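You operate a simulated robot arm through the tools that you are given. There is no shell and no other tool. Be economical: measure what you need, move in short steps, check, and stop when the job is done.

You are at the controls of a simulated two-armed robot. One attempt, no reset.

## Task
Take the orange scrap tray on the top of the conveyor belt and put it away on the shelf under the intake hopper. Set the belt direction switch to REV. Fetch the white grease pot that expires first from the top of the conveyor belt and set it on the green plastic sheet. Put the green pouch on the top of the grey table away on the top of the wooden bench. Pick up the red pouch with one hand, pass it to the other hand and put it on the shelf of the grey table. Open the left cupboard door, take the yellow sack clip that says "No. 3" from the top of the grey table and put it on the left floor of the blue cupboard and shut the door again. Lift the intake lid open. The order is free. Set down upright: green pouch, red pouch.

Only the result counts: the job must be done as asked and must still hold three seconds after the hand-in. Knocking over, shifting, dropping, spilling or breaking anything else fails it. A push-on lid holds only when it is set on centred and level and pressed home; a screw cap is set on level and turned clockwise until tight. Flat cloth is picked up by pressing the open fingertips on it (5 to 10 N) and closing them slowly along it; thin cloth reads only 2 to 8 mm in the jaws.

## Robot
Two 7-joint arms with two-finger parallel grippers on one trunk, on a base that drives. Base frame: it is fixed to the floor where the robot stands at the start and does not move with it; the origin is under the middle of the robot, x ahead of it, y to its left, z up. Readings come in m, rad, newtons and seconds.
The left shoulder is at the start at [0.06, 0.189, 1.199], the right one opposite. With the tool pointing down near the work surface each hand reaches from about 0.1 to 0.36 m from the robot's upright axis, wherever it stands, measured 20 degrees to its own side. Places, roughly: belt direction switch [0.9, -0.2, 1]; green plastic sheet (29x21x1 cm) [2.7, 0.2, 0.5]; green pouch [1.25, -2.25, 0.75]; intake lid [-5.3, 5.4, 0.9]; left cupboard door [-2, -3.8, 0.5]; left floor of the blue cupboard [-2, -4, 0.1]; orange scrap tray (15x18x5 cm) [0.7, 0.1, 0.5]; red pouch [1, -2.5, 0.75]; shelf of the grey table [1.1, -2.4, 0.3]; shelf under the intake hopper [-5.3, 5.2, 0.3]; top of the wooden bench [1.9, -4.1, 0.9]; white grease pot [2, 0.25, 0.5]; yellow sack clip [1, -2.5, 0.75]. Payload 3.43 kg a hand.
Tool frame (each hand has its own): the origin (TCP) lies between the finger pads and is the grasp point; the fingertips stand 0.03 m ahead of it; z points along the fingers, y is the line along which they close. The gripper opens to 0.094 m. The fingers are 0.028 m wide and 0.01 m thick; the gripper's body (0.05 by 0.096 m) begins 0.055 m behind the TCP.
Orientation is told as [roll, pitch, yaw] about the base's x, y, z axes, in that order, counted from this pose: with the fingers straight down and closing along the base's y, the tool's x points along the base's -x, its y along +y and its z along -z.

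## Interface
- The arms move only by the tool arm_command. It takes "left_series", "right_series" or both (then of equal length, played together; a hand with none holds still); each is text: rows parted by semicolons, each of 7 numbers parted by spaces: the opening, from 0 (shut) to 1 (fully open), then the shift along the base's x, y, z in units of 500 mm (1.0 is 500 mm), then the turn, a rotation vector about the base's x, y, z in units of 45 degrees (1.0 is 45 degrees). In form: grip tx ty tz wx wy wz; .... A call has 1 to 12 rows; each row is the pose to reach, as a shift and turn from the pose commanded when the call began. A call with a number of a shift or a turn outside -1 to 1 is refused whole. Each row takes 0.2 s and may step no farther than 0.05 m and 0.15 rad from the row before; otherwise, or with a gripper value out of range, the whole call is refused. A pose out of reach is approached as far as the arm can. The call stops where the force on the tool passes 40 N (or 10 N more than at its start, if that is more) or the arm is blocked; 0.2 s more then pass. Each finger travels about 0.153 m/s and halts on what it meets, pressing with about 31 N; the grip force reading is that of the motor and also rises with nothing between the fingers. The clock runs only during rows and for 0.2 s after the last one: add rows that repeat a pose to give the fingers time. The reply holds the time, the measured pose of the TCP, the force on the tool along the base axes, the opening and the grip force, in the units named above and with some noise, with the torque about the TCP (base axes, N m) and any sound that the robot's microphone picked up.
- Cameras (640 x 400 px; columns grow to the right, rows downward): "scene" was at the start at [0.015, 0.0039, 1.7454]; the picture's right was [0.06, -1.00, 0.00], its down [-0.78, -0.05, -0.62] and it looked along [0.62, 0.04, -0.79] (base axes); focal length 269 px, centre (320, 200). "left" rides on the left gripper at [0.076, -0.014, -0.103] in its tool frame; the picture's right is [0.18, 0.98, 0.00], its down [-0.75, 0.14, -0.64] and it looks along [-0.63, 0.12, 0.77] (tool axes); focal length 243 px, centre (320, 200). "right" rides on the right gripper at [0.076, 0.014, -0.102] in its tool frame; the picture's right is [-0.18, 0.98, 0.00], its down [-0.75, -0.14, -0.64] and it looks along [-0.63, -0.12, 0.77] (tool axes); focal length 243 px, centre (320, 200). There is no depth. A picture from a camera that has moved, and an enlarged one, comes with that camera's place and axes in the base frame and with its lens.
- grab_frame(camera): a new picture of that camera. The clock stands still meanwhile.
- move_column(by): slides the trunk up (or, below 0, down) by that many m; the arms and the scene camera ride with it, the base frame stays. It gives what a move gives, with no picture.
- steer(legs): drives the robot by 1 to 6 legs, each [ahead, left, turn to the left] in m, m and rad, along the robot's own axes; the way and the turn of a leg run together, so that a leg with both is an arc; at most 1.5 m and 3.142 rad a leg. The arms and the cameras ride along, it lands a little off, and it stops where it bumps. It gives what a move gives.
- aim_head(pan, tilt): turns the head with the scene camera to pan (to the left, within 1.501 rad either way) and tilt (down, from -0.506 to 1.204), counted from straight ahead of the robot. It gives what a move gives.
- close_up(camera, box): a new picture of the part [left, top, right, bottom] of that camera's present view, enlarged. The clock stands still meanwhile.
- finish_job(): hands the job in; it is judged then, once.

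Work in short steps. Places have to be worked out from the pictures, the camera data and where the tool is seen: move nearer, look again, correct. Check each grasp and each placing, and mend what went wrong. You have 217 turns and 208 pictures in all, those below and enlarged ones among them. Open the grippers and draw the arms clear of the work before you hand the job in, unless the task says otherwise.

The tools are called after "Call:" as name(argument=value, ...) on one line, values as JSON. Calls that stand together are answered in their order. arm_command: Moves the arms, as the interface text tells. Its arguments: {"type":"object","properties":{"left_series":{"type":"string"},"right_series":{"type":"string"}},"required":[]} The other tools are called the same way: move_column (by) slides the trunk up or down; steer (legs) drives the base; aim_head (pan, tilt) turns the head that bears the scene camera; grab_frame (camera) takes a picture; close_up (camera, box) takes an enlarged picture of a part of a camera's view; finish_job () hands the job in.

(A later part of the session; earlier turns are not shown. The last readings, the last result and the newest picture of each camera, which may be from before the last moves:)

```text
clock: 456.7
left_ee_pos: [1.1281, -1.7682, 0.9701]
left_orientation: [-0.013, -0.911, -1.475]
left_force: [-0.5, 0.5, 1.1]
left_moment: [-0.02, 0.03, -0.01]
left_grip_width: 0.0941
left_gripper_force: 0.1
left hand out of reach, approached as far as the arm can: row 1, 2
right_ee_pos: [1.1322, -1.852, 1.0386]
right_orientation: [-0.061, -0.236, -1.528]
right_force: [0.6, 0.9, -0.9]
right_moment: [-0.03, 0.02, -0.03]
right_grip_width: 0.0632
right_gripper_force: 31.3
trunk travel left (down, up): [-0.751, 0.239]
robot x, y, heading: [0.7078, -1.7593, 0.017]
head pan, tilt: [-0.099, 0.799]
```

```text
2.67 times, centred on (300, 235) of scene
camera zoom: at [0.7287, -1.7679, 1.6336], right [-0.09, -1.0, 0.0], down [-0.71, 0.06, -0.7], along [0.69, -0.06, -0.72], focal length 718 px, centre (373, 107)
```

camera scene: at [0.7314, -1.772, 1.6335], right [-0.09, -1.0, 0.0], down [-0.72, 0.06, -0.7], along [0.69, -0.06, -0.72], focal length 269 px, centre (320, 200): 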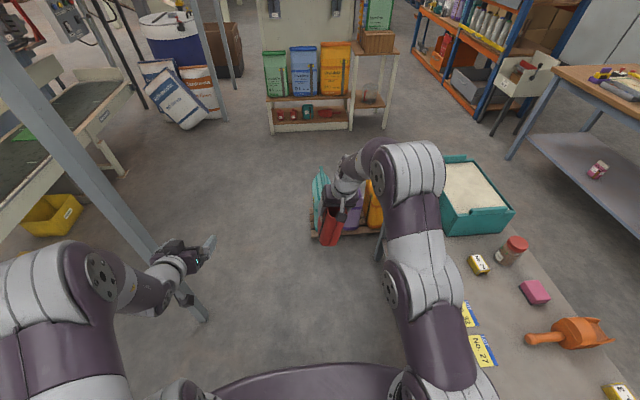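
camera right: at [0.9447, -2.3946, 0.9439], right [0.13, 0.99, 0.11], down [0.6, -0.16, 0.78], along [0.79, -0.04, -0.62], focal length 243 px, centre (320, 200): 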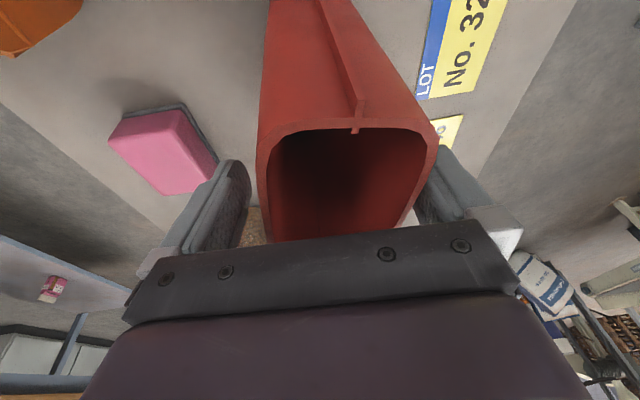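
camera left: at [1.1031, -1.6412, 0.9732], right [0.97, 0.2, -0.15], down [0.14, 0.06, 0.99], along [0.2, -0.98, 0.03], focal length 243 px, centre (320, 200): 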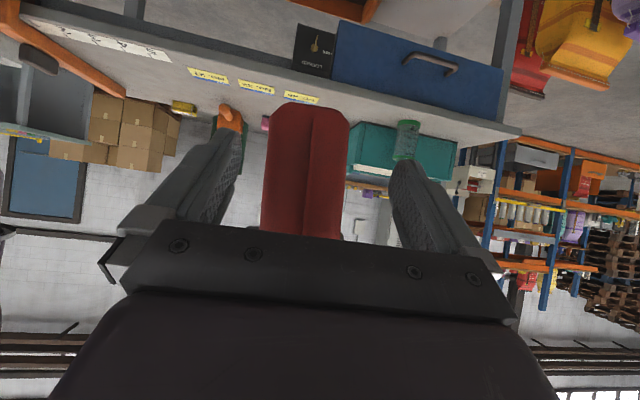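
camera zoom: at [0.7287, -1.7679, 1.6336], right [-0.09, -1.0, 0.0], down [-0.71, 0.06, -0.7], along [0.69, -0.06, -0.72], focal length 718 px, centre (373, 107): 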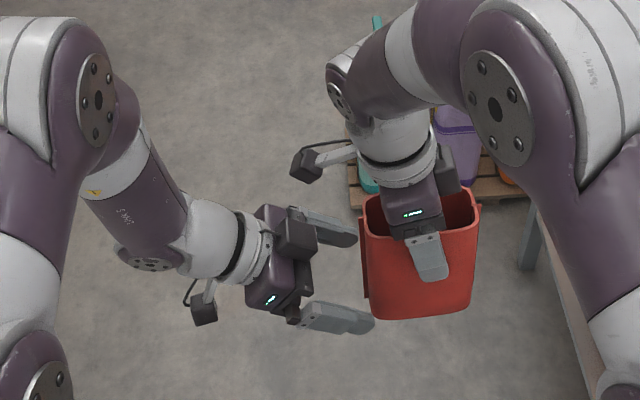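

Slide in 4.7 cm more and close the left hand.

Call:
arm_command(left_series="1 -0.006 -0.05 0 0 0 0;1 -0.01 -0.094 0 0 0 0;0.6 -0.01 -0.094 0 0 0 0;0.2 -0.01 -0.094 0 0 0 0;0 -0.01 -0.094 0 0 0 0;0 -0.01 -0.094 0 0 0 0")

Call:
grab_frame(camera="left")

```text
clock: 458.1
left_ee_pos: [1.1247, -1.8145, 0.9712]
left_orientation: [-0.007, -0.91, -1.474]
left_force: [29.7, 20.2, -12.4]
left_moment: [-1.14, 1.9, -0.03]
left_grip_width: 0.0656
left_gripper_force: 30.6
right_ee_pos: [1.1305, -1.8538, 1.0384]
right_orientation: [-0.066, -0.239, -1.529]
right_force: [-29.3, -20.6, 12.6]
right_moment: [0.29, 0.14, 1.31]
right_grip_width: 0.0631
right_gripper_force: 30.7
trunk travel left (down, up): [-0.751, 0.239]
robot x, y, heading: [0.708, -1.7577, 0.014]
head pan, tilt: [-0.099, 0.799]
```

```text
52 pictures are left
camera left: at [1.0982, -1.6888, 0.9736], right [0.97, 0.2, -0.15], down [0.14, 0.06, 0.99], along [0.21, -0.98, 0.03], focal length 243 px, centre (320, 200)
```

left: 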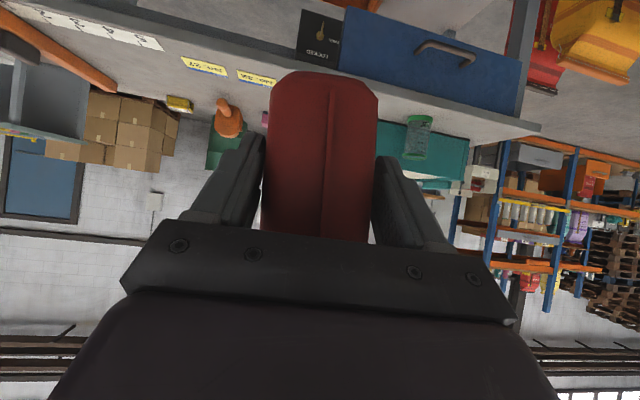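

Both hands hold it. The right opens and lifts away.

Call:
arm_command(right_series="0.5 0 0 0 0 0 0;1 0 0 0 0 0 0;1 0 0 0 0 0 0;1 0 0 0.06 0 0 0;1 0 0 0.14 0 0 0;1 0 -0.02 0.22 0 0 0;1 0 -0.08 0.28 0 0 0;1 0 -0.16 0.28 0 0 0;1 0 -0.24 0.28 0 0 0;1 0 -0.24 0.28 0 0 0")

Call:
grab_frame(camera="scene")

```text
clock: 460.3
left_ee_pos: [1.1235, -1.8141, 0.971]
left_orientation: [-0.008, -0.91, -1.474]
left_force: [0.2, 0.3, 0.4]
left_moment: [0.02, 0.02, -0.02]
left_grip_width: 0.0638
left_gripper_force: 30.6
right_ee_pos: [1.1129, -1.9852, 1.1323]
right_orientation: [-0.061, -0.235, -1.528]
right_force: [0.7, -0.2, 0.0]
right_moment: [-0.02, -0.01, 0.02]
right_grip_width: 0.0941
right_gripper_force: 0.0
right hand out of reach, approached as far as the arm can: row 5, 6, 7, 8, 9, 10
trunk travel left (down, up): [-0.751, 0.239]
robot x, y, heading: [0.7045, -1.7597, 0.013]
head pan, tilt: [-0.099, 0.799]
```

```text
51 pictures are left
camera scene: at [0.7288, -1.7681, 1.6336], right [-0.09, -1.0, 0.0], down [-0.71, 0.06, -0.7], along [0.69, -0.06, -0.72], focal length 269 px, centre (320, 200)
```

scene: 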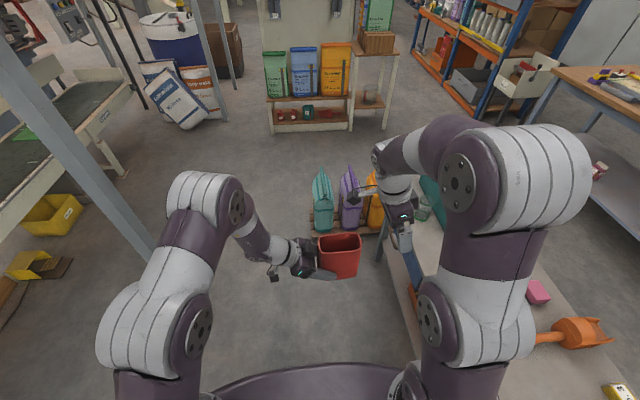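

The left hand holds it alone (64 mm). I turn the left hand to point forward again, and the right one back to neutral.

Call:
arm_command(left_series="0 0.02 0.03 0 0 0 0.14;0 0.04 0.06 0 0 0 0.28;0 0.07 0.09 0 0 0 0.42;0 0.1 0.12 0 0 0 0.56;0 0.13 0.15 0 0 0 0.7;0 0.16 0.18 0 0 0 0.84;0 0.19 0.2 0 0 0 0.95;0 0.2 0.2 0 0 0 0.95", right_series="1 0 -0.02 0 0 0 0.14;1 0 -0.04 0 0 0 0.28;1 0 -0.06 0 0 0 0.42;1 0 -0.08 0 0 0 0.56;0.6 0 -0.1 0 0 0 0.7;0.6 0 -0.1 0 0 0 0.84;0.6 0 -0.1 0 0 0 1;0.6 0 -0.1 0 0 0 1")

Call:
arm_command(left_series="0 0.02 0.03 0 0 0 0.14;0 0.04 0.06 0 0 0 0.28;0 0.07 0.09 0 0 0 0.42;0 0.1 0.12 0 0 0 0.56;0 0.13 0.15 0 0 0 0.7;0 0.16 0.18 0 0 0 0.84;0 0.19 0.2 0 0 0 0.95;0 0.2 0.2 0 0 0 0.95", right_series="0.6 0 0 0 0 0 0.14;0.6 0 0 0 0 0 0.28;0.6 0 0 0 0 0 0.42;0.6 0 0 0 0 0 0.56;0.6 0 0 0 0 0 0.7;0.6 0 0 0 0 0 0.84;0.6 0 0 0 0 0 0.95;0.6 0 0 0 0 0 0.95")

Call:
grab_frame(camera="scene")

```text
clock: 462.1
left_ee_pos: [1.2226, -1.7157, 0.9692]
left_orientation: [-0.011, -0.91, -0.728]
left_force: [-0.5, 0.2, -0.1]
left_moment: [-0.02, 0.02, -0.02]
left_grip_width: 0.0634
left_gripper_force: 31.2
right_ee_pos: [1.1148, -2.0321, 1.1332]
right_orientation: [-0.061, -0.236, -0.745]
right_force: [0.6, -0.2, -0.6]
right_moment: [0.01, 0.0, -0.01]
right_grip_width: 0.0565
right_gripper_force: 0.0
trunk travel left (down, up): [-0.751, 0.239]
robot x, y, heading: [0.7104, -1.7589, 0.008]
head pan, tilt: [-0.099, 0.799]
```

```text
clock: 463.9
left_ee_pos: [1.3209, -1.5641, 0.9696]
left_orientation: [-0.022, -0.907, 0.017]
left_force: [0.9, -1.3, -0.2]
left_moment: [-0.04, 0.03, 0.0]
left_grip_width: 0.0632
left_gripper_force: 31.4
left hand out of reach, approached as far as the arm can: row 6, 7, 8
right_ee_pos: [1.113, -2.0331, 1.1315]
right_orientation: [-0.061, -0.235, 0.004]
right_force: [0.3, 0.1, 0.2]
right_moment: [0.04, -0.02, 0.02]
right_grip_width: 0.0565
right_gripper_force: 0.0
trunk travel left (down, up): [-0.751, 0.239]
robot x, y, heading: [0.7091, -1.7635, 0.016]
head pan, tilt: [-0.099, 0.799]
```

```text
50 pictures are left
camera scene: at [0.7284, -1.7697, 1.6336], right [-0.09, -1.0, 0.0], down [-0.71, 0.06, -0.7], along [0.69, -0.06, -0.72], focal length 269 px, centre (320, 200)
```

scene: 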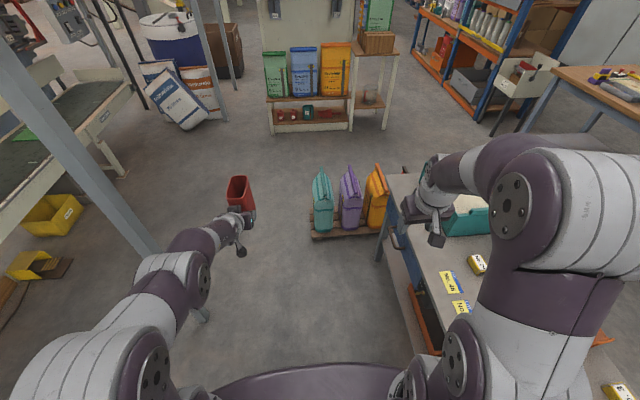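

Now I raise the trunk, turn to face the table (south), back off, and slide east to face the free part of the lower shelf.

Call:
move_column(by=0.12)

Call:
steer(legs=[[0, 0, -1.585], [-0.28, 0, 0], [0, 0.44, 0]])

Call:
move_column(by=-0.4)

Call:
aim_head(pan=0.3, tilt=0.8)

Call:
grab_frame(camera="scene")

Call:
grab_frame(camera="left")

```text
clock: 465.4
left_ee_pos: [1.3207, -1.5654, 1.0891]
left_orientation: [-0.023, -0.906, 0.014]
left_force: [-0.2, 0.7, -1.0]
left_moment: [0.01, -0.01, 0.01]
left_grip_width: 0.0632
left_gripper_force: 30.9
right_ee_pos: [1.1143, -2.0328, 1.2525]
right_orientation: [-0.061, -0.235, 0.003]
right_force: [0.6, -0.1, -0.4]
right_moment: [0.03, 0.01, -0.01]
right_grip_width: 0.0564
right_gripper_force: 0.0
trunk travel left (down, up): [-0.871, 0.119]
robot x, y, heading: [0.7061, -1.7602, 0.015]
head pan, tilt: [-0.099, 0.799]
```

```text
clock: 473.5
left_ee_pos: [1.3366, -2.1041, 1.0901]
left_orientation: [-0.022, -0.907, -1.576]
left_force: [0.2, -0.3, 0.2]
left_moment: [0.03, -0.01, 0.03]
left_grip_width: 0.0632
left_gripper_force: 31.0
right_ee_pos: [0.8735, -1.8873, 1.2511]
right_orientation: [-0.061, -0.235, -1.59]
right_force: [0.6, -0.1, 0.7]
right_moment: [-0.01, 0.0, -0.02]
right_grip_width: 0.0566
right_gripper_force: 0.1
trunk travel left (down, up): [-0.871, 0.119]
robot x, y, heading: [1.1579, -1.4855, -1.585]
head pan, tilt: [-0.099, 0.799]
```

```text
clock: 476.2
left_ee_pos: [1.3371, -2.108, 0.7827]
left_orientation: [-0.023, -0.936, -1.578]
left_force: [-1.5, 13.9, 20.0]
left_moment: [-0.96, -0.32, 0.1]
left_grip_width: 0.0634
left_gripper_force: 30.6
right_ee_pos: [0.8736, -1.8866, 0.934]
right_orientation: [-0.061, -0.237, -1.59]
right_force: [-0.5, -0.3, 0.0]
right_moment: [0.02, 0.01, 0.01]
right_grip_width: 0.0564
right_gripper_force: 0.0
trunk travel left (down, up): [-0.553, 0.437]
robot x, y, heading: [1.156, -1.4837, -1.578]
head pan, tilt: [-0.099, 0.799]
stopped: the force on the tool passed its limit (the readings are from after the stop); the commanded pose is now the measured one
```

```text
clock: 477.1
left_ee_pos: [1.3374, -2.1076, 0.7809]
left_orientation: [-0.022, -0.931, -1.576]
left_force: [2.2, 0.2, 20.0]
left_moment: [-1.65, -0.44, 0.17]
left_grip_width: 0.0635
left_gripper_force: 30.6
right_ee_pos: [0.8731, -1.8855, 0.9351]
right_orientation: [-0.06, -0.237, -1.59]
right_force: [0.5, 1.1, -0.4]
right_moment: [0.02, 0.03, 0.02]
right_grip_width: 0.0564
right_gripper_force: 0.1
trunk travel left (down, up): [-0.553, 0.437]
robot x, y, heading: [1.1521, -1.4885, -1.578]
head pan, tilt: [0.3, 0.799]
```

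```text
49 pictures are left
camera scene: at [1.1778, -1.5023, 1.4356], right [-0.96, -0.29, 0.0], down [-0.21, 0.68, -0.7], along [0.2, -0.67, -0.72], focal length 269 px, centre (320, 200)
```

scene: 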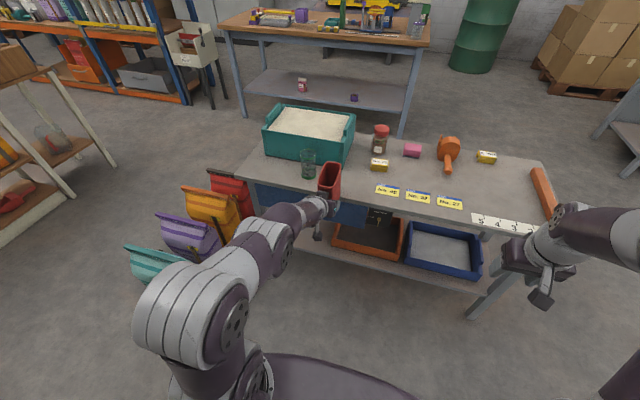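

```text
48 pictures are left
camera left: at [1.3263, -1.9797, 0.7818], right [0.98, 0.09, -0.16], down [0.16, 0.06, 0.99], along [0.09, -0.99, 0.05], focal length 243 px, centre (320, 200)
```

left: 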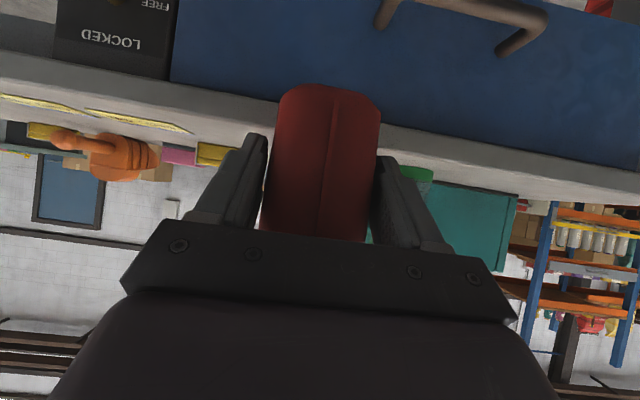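

I lowered too early: the pouch rests on the table edge (20 N); the glass next to it is untouched. Raise the trunk, then pull the hand back clear of the table.

Call:
move_column(by=0.12)

Call:
arm_command(left_series="0 0 0.06 0 0 0 0;0 0 0.12 0 0 0 0;0 0 0.18 0 0 0 0;0 0 0.24 0 0 0 0;0 0 0.28 0 0 0 0;0 0 0.28 0 0 0 0")

Call:
grab_frame(camera="left")

Call:
grab_frame(camera="scene")

```text
clock: 478.6
left_ee_pos: [1.3375, -2.1083, 0.8974]
left_orientation: [-0.025, -0.925, -1.575]
left_force: [0.1, 0.0, -0.6]
left_moment: [-0.02, 0.03, -0.05]
left_grip_width: 0.0632
left_gripper_force: 30.8
right_ee_pos: [0.8744, -1.8865, 1.0536]
right_orientation: [-0.062, -0.231, -1.588]
right_force: [-0.4, -0.4, -0.2]
right_moment: [0.02, -0.01, 0.02]
right_grip_width: 0.0565
right_gripper_force: 0.0
trunk travel left (down, up): [-0.673, 0.317]
robot x, y, heading: [1.1539, -1.4855, -1.578]
head pan, tilt: [0.3, 0.799]
```

```text
clock: 480.0
left_ee_pos: [1.3687, -1.9643, 0.8969]
left_orientation: [-0.031, -0.924, -1.575]
left_force: [-1.1, -0.9, 1.3]
left_moment: [0.03, 0.04, 0.01]
left_grip_width: 0.0632
left_gripper_force: 31.1
left hand out of reach, approached as far as the arm can: row 1, 2, 3, 4, 5, 6
right_ee_pos: [0.8739, -1.8868, 1.054]
right_orientation: [-0.062, -0.236, -1.589]
right_force: [-0.4, 0.2, 0.6]
right_moment: [0.0, 0.01, -0.01]
right_grip_width: 0.0563
right_gripper_force: 0.1
trunk travel left (down, up): [-0.673, 0.317]
robot x, y, heading: [1.1556, -1.4868, -1.578]
head pan, tilt: [0.3, 0.799]
```

```text
47 pictures are left
camera left: at [1.3584, -1.8369, 0.898], right [0.98, 0.08, -0.17], down [0.16, 0.05, 0.99], along [0.09, -1.0, 0.04], focal length 243 px, centre (320, 200)
```

left: 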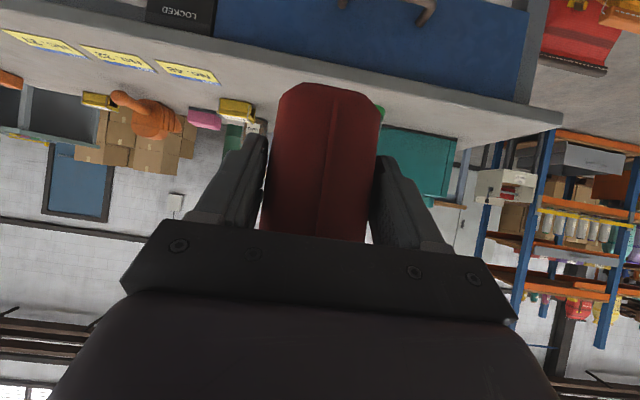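

```text
46 pictures are left
camera scene: at [1.1785, -1.5041, 1.5555], right [-0.96, -0.29, 0.0], down [-0.21, 0.69, -0.7], along [0.2, -0.67, -0.72], focal length 269 px, centre (320, 200)
```

scene: 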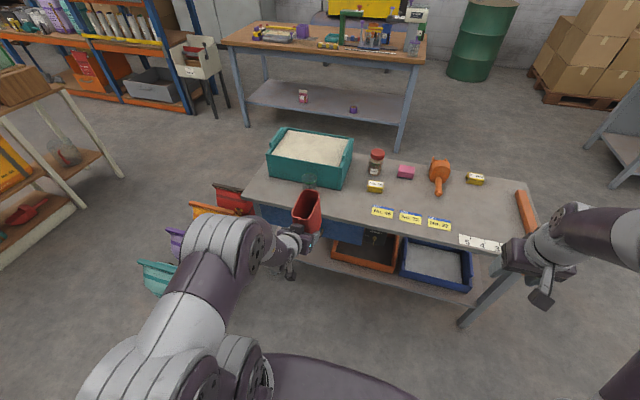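

Pouch is now ~3.5 cm clear of the table edge. Lower the trunk 0.45 m straight down.

Call:
move_column(by=-0.25)

Call:
move_column(by=-0.22)

Call:
grab_frame(camera="left")

Call:
grab_frame(camera="scene")

```text
clock: 482.6
left_ee_pos: [1.3686, -1.9671, 0.6467]
left_orientation: [-0.032, -0.924, -1.577]
left_force: [-0.5, 0.2, -0.5]
left_moment: [0.04, 0.01, -0.02]
left_grip_width: 0.0629
left_gripper_force: 30.3
right_ee_pos: [0.8743, -1.8876, 0.8037]
right_orientation: [-0.06, -0.236, -1.59]
right_force: [-0.2, 0.1, -0.8]
right_moment: [-0.04, -0.01, -0.03]
right_grip_width: 0.0564
right_gripper_force: 0.0
trunk travel left (down, up): [-0.423, 0.567]
robot x, y, heading: [1.155, -1.4881, -1.583]
head pan, tilt: [0.3, 0.799]
```

```text
clock: 484.9
left_ee_pos: [1.3687, -1.9665, 0.4273]
left_orientation: [-0.031, -0.926, -1.576]
left_force: [-0.7, 0.2, -0.5]
left_moment: [0.02, 0.02, 0.0]
left_grip_width: 0.0631
left_gripper_force: 30.9
right_ee_pos: [0.875, -1.8876, 0.5843]
right_orientation: [-0.06, -0.234, -1.59]
right_force: [-0.3, -0.9, -0.3]
right_moment: [0.0, 0.03, 0.02]
right_grip_width: 0.0565
right_gripper_force: 0.1
trunk travel left (down, up): [-0.203, 0.787]
robot x, y, heading: [1.1563, -1.4892, -1.577]
head pan, tilt: [0.3, 0.799]
```

```text
45 pictures are left
camera left: at [1.3583, -1.838, 0.4278], right [0.98, 0.08, -0.17], down [0.16, 0.05, 0.99], along [0.09, -1.0, 0.04], focal length 243 px, centre (320, 200)
```

left: 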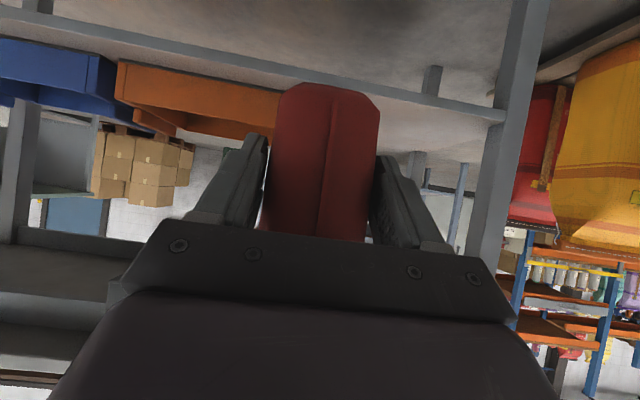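

```text
44 pictures are left
camera scene: at [1.1785, -1.5053, 1.0855], right [-0.96, -0.29, 0.0], down [-0.21, 0.69, -0.7], along [0.2, -0.67, -0.72], focal length 269 px, centre (320, 200)
```

scene: 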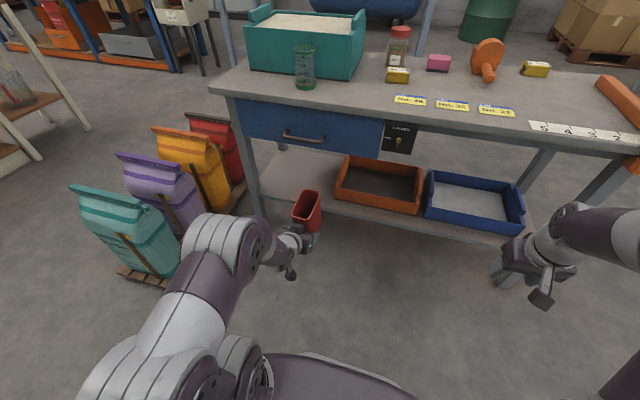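

Zoom in to measure the shelf front edge.

Call:
close_up(camera="left", box=[270, 0, 560, 200])

Call:
close_up(camera="scene", box=[230, 120, 450, 260])

```text
2.00 times, centred on (415, 100) of left
camera zoom: at [1.3583, -1.838, 0.4278], right [0.98, 0.08, -0.17], down [0.16, 0.05, 0.99], along [0.09, -1.0, 0.04], focal length 485 px, centre (130, 400)
```

zoom: 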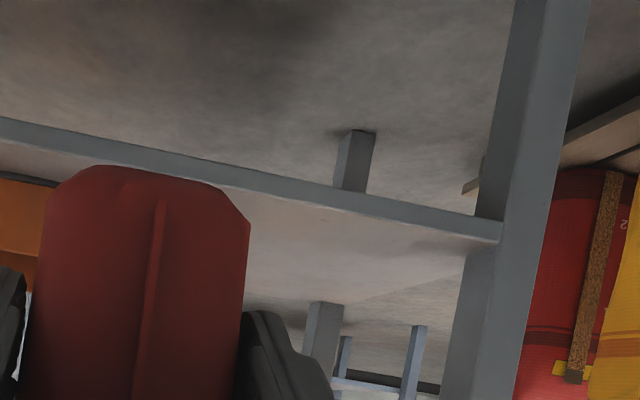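

```text
2.86 times, centred on (340, 190) of scene
camera zoom: at [1.1785, -1.5053, 1.0855], right [-0.96, -0.29, 0.0], down [-0.21, 0.69, -0.7], along [0.2, -0.67, -0.72], focal length 769 px, centre (263, 229)
```

zoom: 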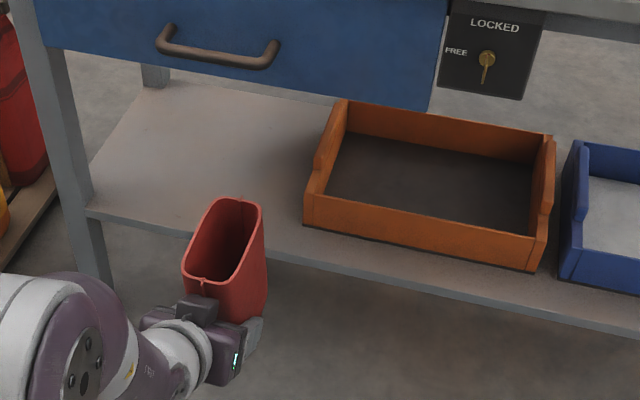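

Shelf edge: y≈-2.23, top z≈0.26; free between x 1.37 and 1.63. I pull the right hand back, go forward 15 cm, slide east 13 cm.

Call:
arm_command(right_series="0.6 -0.05 0.06 0.05 0 0 0;0.6 -0.1 0.12 0.1 0 0 0;0.6 -0.1 0.16 0.16 0 0 0;0.6 -0.1 0.16 0.16 0 0 0")

Call:
steer(legs=[[0.15, 0, 0], [0, 0.13, 0]])

Call:
grab_frame(camera="left")

Call:
close_up(camera="scene", box=[230, 100, 450, 280])

```text
clock: 485.9
left_ee_pos: [1.3678, -1.9661, 0.4271]
left_orientation: [-0.03, -0.924, -1.577]
left_force: [0.1, -0.2, -0.4]
left_moment: [0.0, -0.04, 0.01]
left_grip_width: 0.0632
left_gripper_force: 30.9
right_ee_pos: [0.8232, -1.8066, 0.6632]
right_orientation: [-0.061, -0.236, -1.59]
right_force: [0.3, -0.9, -0.1]
right_moment: [0.03, 0.01, 0.01]
right_grip_width: 0.0565
right_gripper_force: 0.1
trunk travel left (down, up): [-0.203, 0.787]
robot x, y, heading: [1.1555, -1.4867, -1.577]
head pan, tilt: [0.3, 0.799]
```

```text
clock: 488.1
left_ee_pos: [1.4979, -2.1154, 0.4266]
left_orientation: [-0.032, -0.926, -1.575]
left_force: [-0.2, 0.1, 0.0]
left_moment: [0.01, 0.03, -0.01]
left_grip_width: 0.0631
left_gripper_force: 31.5
right_ee_pos: [0.953, -1.9575, 0.6628]
right_orientation: [-0.061, -0.235, -1.588]
right_force: [-0.7, -0.6, -0.6]
right_moment: [0.06, 0.0, 0.03]
right_grip_width: 0.0562
right_gripper_force: 0.1
trunk travel left (down, up): [-0.203, 0.787]
robot x, y, heading: [1.2876, -1.639, -1.577]
head pan, tilt: [0.3, 0.799]
```

```text
41 pictures are left
camera left: at [1.4882, -1.9874, 0.4277], right [0.98, 0.08, -0.17], down [0.16, 0.05, 0.99], along [0.09, -1.0, 0.04], focal length 243 px, centre (320, 200)
```

left: 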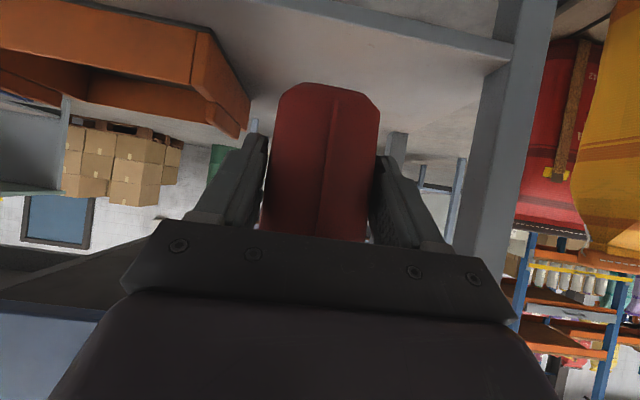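

```text
2.22 times, centred on (340, 190) of scene
camera zoom: at [1.3081, -1.655, 1.0854], right [-0.96, -0.29, 0.0], down [-0.21, 0.69, -0.7], along [0.2, -0.67, -0.72], focal length 598 px, centre (276, 222)
```

zoom: 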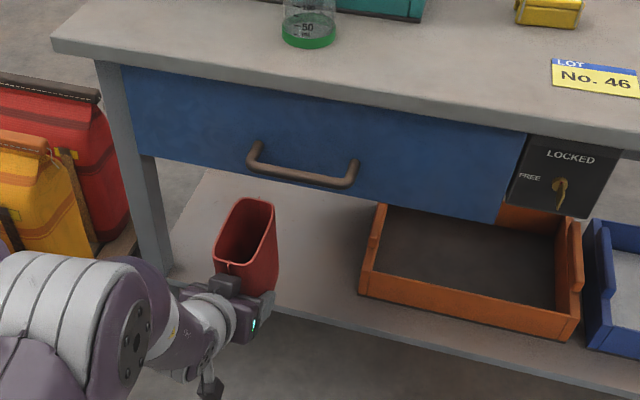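

Extend the arm 8 cm and drive 7 cm ahead, so the pouch is above the shelf.

Call:
arm_command(left_series="0 0 -0.06 0 0 0 0;0 0.002 -0.12 0 0 0 0;0 0.004 -0.16 0 0 0 0;0 0.004 -0.16 0 0 0 0")

Call:
steer(legs=[[0.075, 0, 0]])

Call:
arm_command(left_series="0 0 0 -0.05 0 0 0;0 0 0 -0.09 0 0 0;0 0 0 -0.13 0 0 0;0 0 0 -0.15 0 0 0;0 0 0 -0.165 0 0 0;0 0 0 -0.175 0 0 0;0 0 0 -0.175 0 0 0")

Call:
grab_frame(camera="left")

Call:
close_up(camera="scene", box=[230, 100, 450, 280])

```text
clock: 489.1
left_ee_pos: [1.5004, -2.1969, 0.426]
left_orientation: [-0.032, -0.923, -1.573]
left_force: [-0.5, 0.1, -1.1]
left_moment: [0.0, 0.03, 0.02]
left_grip_width: 0.0632
left_gripper_force: 30.7
right_ee_pos: [0.954, -1.9587, 0.6624]
right_orientation: [-0.061, -0.235, -1.589]
right_force: [0.2, 0.2, -0.2]
right_moment: [0.01, 0.0, 0.03]
right_grip_width: 0.0569
right_gripper_force: 0.1
trunk travel left (down, up): [-0.203, 0.787]
robot x, y, heading: [1.2851, -1.6375, -1.577]
head pan, tilt: [0.3, 0.799]
```

```text
clock: 490.2
left_ee_pos: [1.499, -2.2725, 0.4262]
left_orientation: [-0.031, -0.923, -1.577]
left_force: [0.2, 0.2, -0.2]
left_moment: [0.02, 0.0, 0.02]
left_grip_width: 0.0631
left_gripper_force: 30.8
right_ee_pos: [0.9521, -2.0331, 0.662]
right_orientation: [-0.06, -0.235, -1.59]
right_force: [0.0, 1.4, -0.5]
right_moment: [0.0, 0.0, 0.02]
right_grip_width: 0.0565
right_gripper_force: 0.1
trunk travel left (down, up): [-0.203, 0.787]
robot x, y, heading: [1.282, -1.7113, -1.578]
head pan, tilt: [0.3, 0.799]
```

```text
clock: 491.8
left_ee_pos: [1.4993, -2.2741, 0.3379]
left_orientation: [-0.034, -0.922, -1.577]
left_force: [0.4, -0.3, 0.2]
left_moment: [0.01, -0.02, -0.01]
left_grip_width: 0.0631
left_gripper_force: 30.8
right_ee_pos: [0.9526, -2.0339, 0.6617]
right_orientation: [-0.061, -0.236, -1.589]
right_force: [0.1, 0.1, 0.9]
right_moment: [0.0, -0.01, 0.02]
right_grip_width: 0.0564
right_gripper_force: 0.0
trunk travel left (down, up): [-0.203, 0.787]
robot x, y, heading: [1.2814, -1.7134, -1.575]
head pan, tilt: [0.3, 0.799]
```

```text
39 pictures are left
camera left: at [1.4893, -2.1447, 0.3391], right [0.98, 0.08, -0.17], down [0.16, 0.05, 0.99], along [0.09, -1.0, 0.04], focal length 243 px, centre (320, 200)
```

left: 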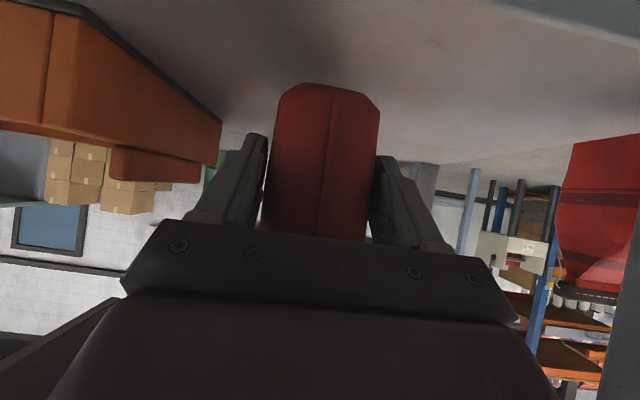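

```text
2.22 times, centred on (340, 190) of scene
camera zoom: at [1.3075, -1.7308, 1.0854], right [-0.96, -0.29, 0.0], down [-0.21, 0.69, -0.7], along [0.2, -0.67, -0.72], focal length 598 px, centre (276, 222)
```

zoom: 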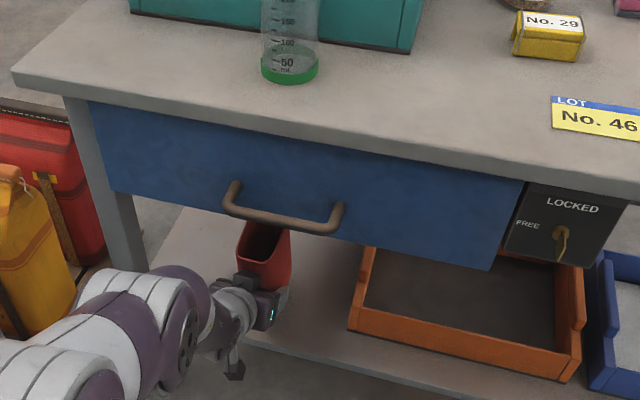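

Lower in small steps until contact.

Call:
arm_command(left_series="0 0 0 -0.015 0 0 0;0 0 0 -0.03 0 0 0;0 0 0 -0.04 0 0 0;0 0 0 -0.048 0 0 0;0 0 0 -0.048 0 0 0")

```text
clock: 493.0
left_ee_pos: [1.5002, -2.2739, 0.3136]
left_orientation: [-0.035, -0.924, -1.576]
left_force: [-0.5, -0.3, -0.5]
left_moment: [0.0, 0.0, 0.02]
left_grip_width: 0.0631
left_gripper_force: 30.4
right_ee_pos: [0.9522, -2.0346, 0.6615]
right_orientation: [-0.063, -0.237, -1.589]
right_force: [-0.5, 0.1, 0.3]
right_moment: [0.0, -0.02, -0.01]
right_grip_width: 0.0566
right_gripper_force: 0.2
trunk travel left (down, up): [-0.203, 0.787]
robot x, y, heading: [1.2837, -1.7138, -1.576]
head pan, tilt: [0.3, 0.799]
```

Call:
arm_command(left_series="0 0 0 -0.01 0 0 0;0 0 0 -0.018 0 0 0;0 0 0 -0.026 0 0 0;0 0 0 -0.026 0 0 0")

Call:
grab_frame(camera="left")

```text
clock: 494.0
left_ee_pos: [1.5015, -2.2733, 0.3073]
left_orientation: [-0.034, -0.935, -1.58]
left_force: [-3.7, -5.3, 31.3]
left_moment: [-0.01, -0.47, -0.02]
left_grip_width: 0.0635
left_gripper_force: 30.9
left hand out of reach, approached as far as the arm can: row 3, 4
right_ee_pos: [0.9518, -2.0312, 0.6647]
right_orientation: [-0.057, -0.239, -1.59]
right_force: [-1.0, 0.9, 0.7]
right_moment: [0.01, 0.02, -0.01]
right_grip_width: 0.0564
right_gripper_force: 0.0
trunk travel left (down, up): [-0.203, 0.787]
robot x, y, heading: [1.2832, -1.7145, -1.58]
head pan, tilt: [0.3, 0.799]
```

```text
37 pictures are left
camera left: at [1.4913, -2.1454, 0.3084], right [0.98, 0.07, -0.17], down [0.16, 0.06, 0.98], along [0.08, -1.0, 0.05], focal length 243 px, centre (320, 200)
```

left: 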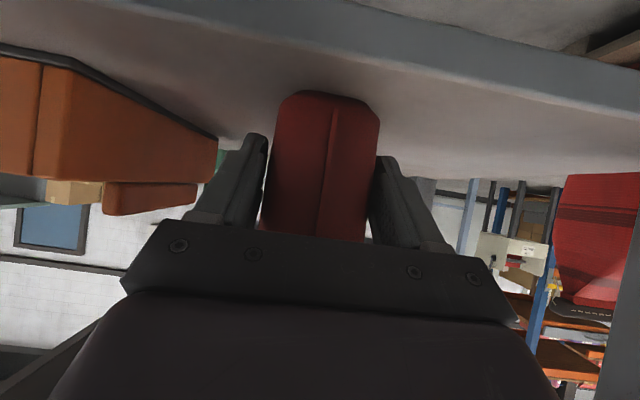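

Contact. Ease 2 mm, open, withdraw straight back.

Call:
arm_command(left_series="0 0 0 0.005 0 0 0;0.7 0 0 0.005 0 0 0;1 0 0 0.005 0 0 0;1 0 0 0.005 0 0 0;1 0 0.05 0.005 0 0 0;1 0 0.12 0.015 0 0 0;1 0 0.2 0.03 0 0 0;1 0 0.2 0.03 0 0 0")

Call:
steer(legs=[[-0.13, 0, 0]])

Call:
grab_frame(camera="left")

```text
clock: 495.8
left_ee_pos: [1.5021, -2.1893, 0.3277]
left_orientation: [-0.088, -0.916, -1.534]
left_force: [-0.1, -0.5, 0.1]
left_moment: [-0.01, -0.01, -0.01]
left_grip_width: 0.0943
left_gripper_force: 0.2
left hand out of reach, approached as far as the arm can: row 5, 6, 7, 8
right_ee_pos: [0.9518, -2.0335, 0.6629]
right_orientation: [-0.062, -0.236, -1.591]
right_force: [0.0, -1.2, -0.2]
right_moment: [0.0, 0.01, 0.02]
right_grip_width: 0.0564
right_gripper_force: 0.0
trunk travel left (down, up): [-0.203, 0.787]
robot x, y, heading: [1.2847, -1.7137, -1.578]
head pan, tilt: [0.3, 0.799]
```

```text
clock: 497.1
left_ee_pos: [1.5028, -2.0588, 0.328]
left_orientation: [-0.086, -0.913, -1.534]
left_force: [0.2, 0.5, 0.0]
left_moment: [0.05, -0.01, -0.02]
left_grip_width: 0.0939
left_gripper_force: 0.1
right_ee_pos: [0.9531, -1.9043, 0.6629]
right_orientation: [-0.06, -0.236, -1.589]
right_force: [0.0, 0.5, -0.3]
right_moment: [0.0, 0.02, -0.01]
right_grip_width: 0.0566
right_gripper_force: 0.1
trunk travel left (down, up): [-0.203, 0.787]
robot x, y, heading: [1.2834, -1.5819, -1.58]
head pan, tilt: [0.3, 0.799]
```

```text
36 pictures are left
camera left: at [1.4932, -1.9314, 0.3306], right [0.98, 0.08, -0.2], down [0.2, 0.04, 0.98], along [0.09, -1.0, 0.03], focal length 243 px, centre (320, 200)
```

left: 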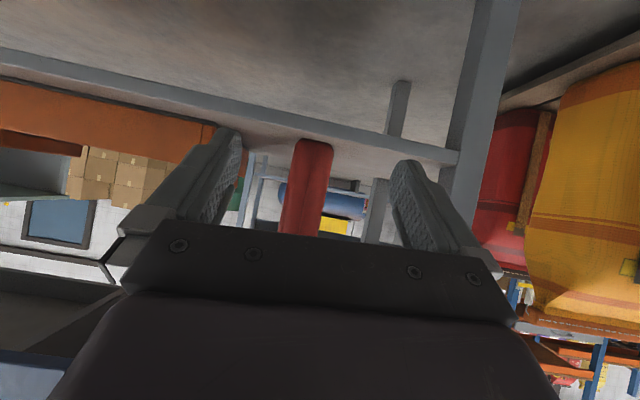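

Red pouch stands on the shelf. Now the clip: raise the trunk, go round to the table's west end facing east.

Call:
move_column(by=0.4)

Call:
steer(legs=[[0, -1.3, 0], [0.87, 0, 0], [0, 0, 1.58]])

Call:
move_column(by=0.12)

Call:
arm_command(right_series="0.8 0.02 0.02 0 0 -0.14 0;0.8 0.04 0.04 0 0 -0.28 0;0.8 0.06 0.06 0 0 -0.42 0;0.8 0.08 0.08 0 0 -0.56 0;0.8 0.1 0.1 0 0 -0.7 0;0.8 0.12 0.12 0 0 -0.75 0;0.8 0.16 0.14 0 0 -0.75 0;0.8 0.2 0.16 0 0 -0.75 0;0.8 0.2 0.16 0 0 -0.75 0")

Call:
grab_frame(camera="right")

```text
clock: 500.9
left_ee_pos: [1.5035, -2.0605, 0.7271]
left_orientation: [-0.088, -0.912, -1.534]
left_force: [-0.5, 0.1, 0.6]
left_moment: [0.03, 0.01, -0.02]
left_grip_width: 0.094
left_gripper_force: 0.1
right_ee_pos: [0.9531, -1.9046, 1.0617]
right_orientation: [-0.061, -0.237, -1.591]
right_force: [1.7, 0.5, 0.9]
right_moment: [0.01, 0.01, -0.03]
right_grip_width: 0.0565
right_gripper_force: 0.0
trunk travel left (down, up): [-0.603, 0.387]
robot x, y, heading: [1.2839, -1.5834, -1.578]
head pan, tilt: [0.3, 0.799]
```

```text
clock: 515.6
left_ee_pos: [0.4216, -2.233, 0.7282]
left_orientation: [-0.088, -0.915, 0.032]
left_force: [0.0, 0.6, 0.4]
left_moment: [0.01, -0.01, -0.01]
left_grip_width: 0.0939
left_gripper_force: 0.1
right_ee_pos: [0.2621, -2.7822, 1.0614]
right_orientation: [-0.061, -0.235, -0.025]
right_force: [0.3, -0.2, 0.2]
right_moment: [0.02, -0.01, -0.01]
right_grip_width: 0.0565
right_gripper_force: 0.0
trunk travel left (down, up): [-0.603, 0.387]
robot x, y, heading: [-0.0579, -2.4492, -0.02]
head pan, tilt: [0.3, 0.799]
```

```text
clock: 517.1
left_ee_pos: [0.4215, -2.2334, 0.8471]
left_orientation: [-0.087, -0.913, 0.034]
left_force: [-0.8, -0.2, -0.5]
left_moment: [-0.01, 0.0, -0.02]
left_grip_width: 0.0939
left_gripper_force: 0.0
right_ee_pos: [0.2622, -2.7837, 1.1827]
right_orientation: [-0.06, -0.234, -0.027]
right_force: [0.2, -0.5, -0.2]
right_moment: [-0.01, -0.03, -0.02]
right_grip_width: 0.0561
right_gripper_force: 0.0
trunk travel left (down, up): [-0.723, 0.267]
robot x, y, heading: [-0.0586, -2.4506, -0.012]
head pan, tilt: [0.3, 0.799]
```

```text
clock: 519.1
left_ee_pos: [0.4204, -2.2342, 0.848]
left_orientation: [-0.086, -0.913, 0.032]
left_force: [-0.4, 0.4, 0.8]
left_moment: [0.01, 0.01, 0.01]
left_grip_width: 0.0941
left_gripper_force: 0.1
right_ee_pos: [0.3616, -2.7045, 1.1844]
right_orientation: [-0.041, -0.824, -0.036]
right_force: [-0.2, -0.7, 0.2]
right_moment: [-0.01, -0.01, -0.01]
right_grip_width: 0.075
right_gripper_force: 0.0
trunk travel left (down, up): [-0.723, 0.267]
robot x, y, heading: [-0.059, -2.4445, -0.007]
head pan, tilt: [0.3, 0.799]
```

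```text
35 pictures are left
camera right: at [0.2361, -2.6805, 1.1968], right [0.19, 0.98, 0.11], down [0.03, -0.12, 0.99], along [0.98, -0.19, -0.05], focal length 243 px, centre (320, 200)
```

right: 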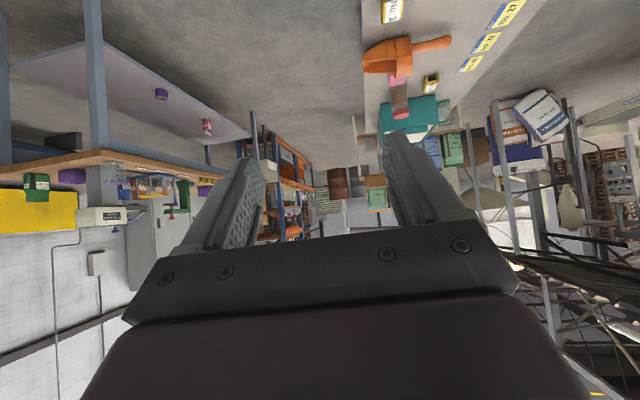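

Clip seen at ≈(0.773,-2.58). I raise the left hand, drive 24 cm ahead and bring the right hand above the clip.

Call:
arm_command(left_series="1 0 0.03 0.08 0 0 0;1 0 0.06 0.16 0 0 0;1 0 0.09 0.24 0 0 0;1 0 0.12 0.32 0 0 0;1 0 0.12 0.32 0 0 0")

Call:
steer(legs=[[0.24, 0, 0]])

Call:
arm_command(right_series="0.7 0.01 0.04 -0.06 0 0 0;0.7 0.03 0.08 -0.13 0 0 0;0.7 0.05 0.12 -0.2 0 0 0;0.7 0.07 0.16 -0.27 0 0 0;0.7 0.09 0.2 -0.34 0 0 0;0.7 0.11 0.23 -0.42 0 0 0;0.7 0.13 0.245 -0.5 0 0 0;0.7 0.15 0.245 -0.56 0 0 0;0.7 0.15 0.245 -0.56 0 0 0")

Call:
grab_frame(camera="right")

```text
clock: 520.3
left_ee_pos: [0.42, -2.17, 1.008]
left_orientation: [-0.086, -0.913, 0.033]
left_force: [-0.1, 0.5, 0.4]
left_moment: [0.01, -0.02, -0.04]
left_grip_width: 0.0937
left_gripper_force: 0.1
right_ee_pos: [0.3619, -2.7044, 1.1835]
right_orientation: [-0.04, -0.823, -0.036]
right_force: [0.6, -0.2, 0.4]
right_moment: [0.0, -0.02, 0.01]
right_grip_width: 0.0752
right_gripper_force: 0.1
trunk travel left (down, up): [-0.723, 0.267]
robot x, y, heading: [-0.0545, -2.4479, -0.014]
head pan, tilt: [0.3, 0.799]
```

```text
clock: 522.1
left_ee_pos: [0.6607, -2.1715, 1.0059]
left_orientation: [-0.086, -0.915, 0.037]
left_force: [-0.6, 0.2, 0.1]
left_moment: [0.02, -0.01, -0.02]
left_grip_width: 0.094
left_gripper_force: 0.1
right_ee_pos: [0.6036, -2.7053, 1.1836]
right_orientation: [-0.039, -0.823, -0.033]
right_force: [-0.2, -0.1, 0.2]
right_moment: [-0.01, 0.03, 0.04]
right_grip_width: 0.0755
right_gripper_force: 0.0
trunk travel left (down, up): [-0.723, 0.267]
robot x, y, heading: [0.1848, -2.4511, -0.01]
head pan, tilt: [0.3, 0.799]
```

```text
clock: 524.1
left_ee_pos: [0.6618, -2.1715, 1.0075]
left_orientation: [-0.089, -0.913, 0.034]
left_force: [-0.1, 0.1, -0.6]
left_moment: [0.02, 0.02, -0.03]
left_grip_width: 0.0941
left_gripper_force: 0.0
right_ee_pos: [0.6534, -2.71, 0.9373]
right_orientation: [-0.04, -0.823, -0.026]
right_force: [-0.2, 0.4, 0.7]
right_moment: [0.02, -0.01, 0.01]
right_grip_width: 0.0659
right_gripper_force: 0.1
right hand out of reach, approached as far as the arm can: row 1, 2, 3, 4, 5, 6, 7, 8, 9
trunk travel left (down, up): [-0.723, 0.267]
robot x, y, heading: [0.1881, -2.4504, -0.012]
head pan, tilt: [0.3, 0.799]
```

```text
34 pictures are left
camera right: at [0.527, -2.6891, 0.9497], right [0.18, 0.98, 0.11], down [0.03, -0.12, 0.99], along [0.98, -0.17, -0.05], focal length 243 px, centre (320, 200)
```

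right: 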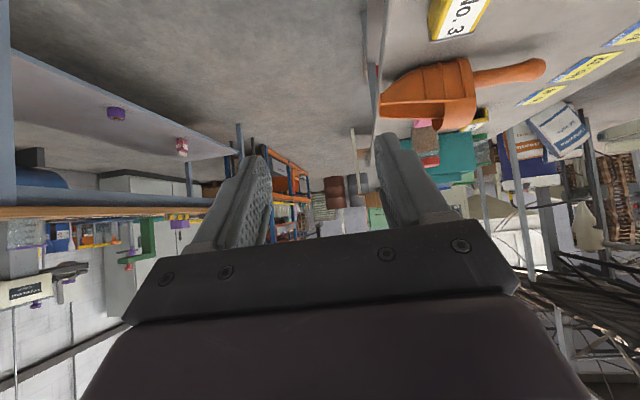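

Too folded; I slide the base left 13 cm and back 5 cm so the hand is in line with the clip.

Call:
steer(legs=[[-0.05, 0.13, 0]])

Call:
arm_command(right_series="0.7 0.05 0 -0.05 0 0 0;0.7 0.1 0 -0.1 0 0 0;0.7 0.16 0 -0.15 0 0 0;0.7 0.2 0 -0.2 0 0 0;0.7 0.24 0 -0.22 0 0 0;0.7 0.24 0 -0.22 0 0 0")

Call:
grab_frame(camera="right")

```text
clock: 525.4
left_ee_pos: [0.6114, -2.0417, 1.0076]
left_orientation: [-0.087, -0.913, 0.035]
left_force: [-1.3, 0.1, 0.0]
left_moment: [0.04, 0.0, 0.02]
left_grip_width: 0.0939
left_gripper_force: 0.1
right_ee_pos: [0.6027, -2.5802, 0.9369]
right_orientation: [-0.043, -0.824, -0.026]
right_force: [-0.5, 0.1, 0.3]
right_moment: [0.0, 0.02, 0.0]
right_grip_width: 0.0658
right_gripper_force: 0.0
trunk travel left (down, up): [-0.723, 0.267]
robot x, y, heading: [0.1375, -2.3242, -0.01]
head pan, tilt: [0.3, 0.799]
```

```text
clock: 526.8
left_ee_pos: [0.611, -2.0416, 1.0078]
left_orientation: [-0.089, -0.915, 0.037]
left_force: [0.4, 0.4, 0.7]
left_moment: [0.01, 0.01, 0.03]
left_grip_width: 0.094
left_gripper_force: 0.1
right_ee_pos: [0.7219, -2.5849, 0.8253]
right_orientation: [-0.041, -0.826, -0.025]
right_force: [0.8, -0.2, -0.1]
right_moment: [-0.01, 0.02, 0.03]
right_grip_width: 0.066
right_gripper_force: 0.1
right hand out of reach, approached as far as the arm can: row 2, 3, 4, 5, 6
trunk travel left (down, up): [-0.723, 0.267]
robot x, y, heading: [0.1349, -2.323, -0.011]
head pan, tilt: [0.3, 0.799]
```

```text
33 pictures are left
camera right: at [0.5958, -2.564, 0.839], right [0.18, 0.98, 0.11], down [0.03, -0.12, 0.99], along [0.98, -0.17, -0.05], focal length 243 px, centre (320, 200)
```

right: 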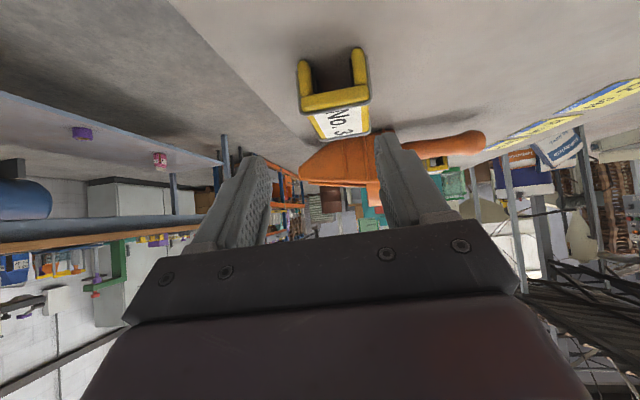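

Clip centred y≈-2.571, near end x≈0.73. Move in and close.

Call:
arm_command(right_series="0.7 0.01 0.015 -0.03 0 0 0;0.7 0.035 0.028 -0.06 0 0 0;0.7 0.07 0.028 -0.084 0 0 0;0.7 0.07 0.028 -0.084 0 0 0;0.3 0.07 0.028 -0.084 0 0 0;0 0.07 0.028 -0.084 0 0 0;0 0.07 0.028 -0.084 0 0 0")

Call:
grab_frame(camera="right")

```text
clock: 528.4
left_ee_pos: [0.6118, -2.0416, 1.0072]
left_orientation: [-0.088, -0.914, 0.035]
left_force: [0.4, -0.1, -0.2]
left_moment: [0.0, -0.02, 0.01]
left_grip_width: 0.094
left_gripper_force: 0.1
right_ee_pos: [0.7606, -2.5682, 0.7858]
right_orientation: [-0.033, -0.825, -0.024]
right_force: [1.7, -0.8, 6.3]
right_moment: [-0.12, -0.07, 0.04]
right_grip_width: 0.0437
right_gripper_force: 31.3
right hand out of reach, approached as far as the arm can: row 1
trunk travel left (down, up): [-0.723, 0.267]
robot x, y, heading: [0.1369, -2.3222, -0.014]
head pan, tilt: [0.3, 0.799]
```

```text
32 pictures are left
camera right: at [0.6341, -2.5465, 0.799], right [0.17, 0.98, 0.11], down [0.03, -0.12, 0.99], along [0.98, -0.17, -0.05], focal length 243 px, centre (320, 200)
```

right: 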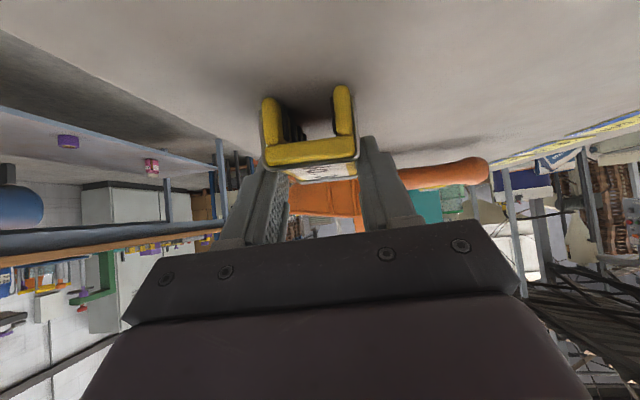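

Gripped (44 mm). Lift and back away west, then look toward the cupboard.

Call:
arm_command(right_series="0 0 0 0.02 0 0 0;0 0 0 0.06 0 0 0;0 0 0 0.12 0 0 0;0 0 0 0.2 0 0 0;0 0 0 0.28 0 0 0;0 0 0 0.28 0 0 0")

Call:
steer(legs=[[-0.4, 0, 0], [0, 0, -1.557], [0, -1.3, 0]])

Call:
aim_head(pan=-0.35, tilt=0.5)

Call:
grab_frame(camera="scene")

```text
clock: 529.8
left_ee_pos: [0.6124, -2.0418, 1.0078]
left_orientation: [-0.087, -0.913, 0.037]
left_force: [-0.1, -0.1, 0.5]
left_moment: [0.03, 0.02, 0.03]
left_grip_width: 0.094
left_gripper_force: 0.1
right_ee_pos: [0.7566, -2.5677, 0.9231]
right_orientation: [-0.04, -0.823, -0.027]
right_force: [-0.1, -0.6, -1.0]
right_moment: [0.03, -0.01, 0.03]
right_grip_width: 0.0424
right_gripper_force: 30.9
trunk travel left (down, up): [-0.723, 0.267]
robot x, y, heading: [0.14, -2.3224, -0.01]
head pan, tilt: [0.3, 0.799]
```

```text
clock: 542.1
left_ee_pos: [-1.2556, -2.8181, 1.0076]
left_orientation: [-0.087, -0.913, -1.501]
left_force: [-0.2, -0.1, -0.3]
left_moment: [-0.01, 0.01, 0.02]
left_grip_width: 0.0941
left_gripper_force: 0.1
right_ee_pos: [-1.7747, -2.98, 0.9243]
right_orientation: [-0.039, -0.823, -1.561]
right_force: [0.3, 0.1, 0.0]
right_moment: [-0.04, 0.01, 0.01]
right_grip_width: 0.0422
right_gripper_force: 30.9
trunk travel left (down, up): [-0.723, 0.267]
robot x, y, heading: [-1.5524, -2.3531, -1.545]
head pan, tilt: [0.3, 0.799]
```

```text
clock: 543.2
left_ee_pos: [-1.2555, -2.8174, 1.008]
left_orientation: [-0.088, -0.913, -1.5]
left_force: [0.2, 0.3, -0.1]
left_moment: [0.05, -0.01, -0.02]
left_grip_width: 0.094
left_gripper_force: 0.0
right_ee_pos: [-1.7746, -2.981, 0.9226]
right_orientation: [-0.041, -0.823, -1.562]
right_force: [0.0, 0.2, -0.4]
right_moment: [0.01, -0.01, 0.03]
right_grip_width: 0.042
right_gripper_force: 30.8
trunk travel left (down, up): [-0.723, 0.267]
robot x, y, heading: [-1.5495, -2.3541, -1.549]
head pan, tilt: [-0.351, 0.499]
```

```text
31 pictures are left
camera scene: at [-1.5822, -2.3792, 1.6313], right [-0.95, 0.32, 0.0], down [0.15, 0.45, -0.88], along [-0.28, -0.83, -0.48], focal length 269 px, centre (320, 200)
```

scene: 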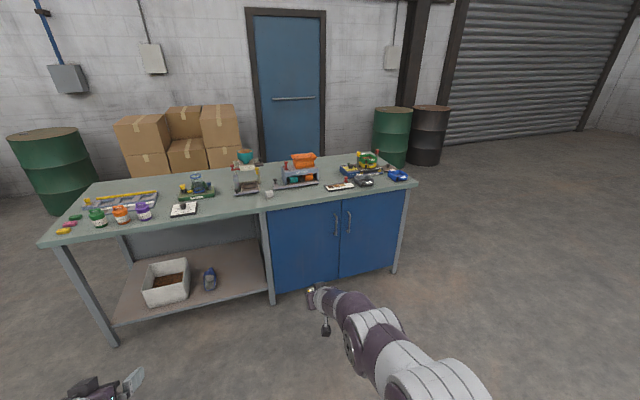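

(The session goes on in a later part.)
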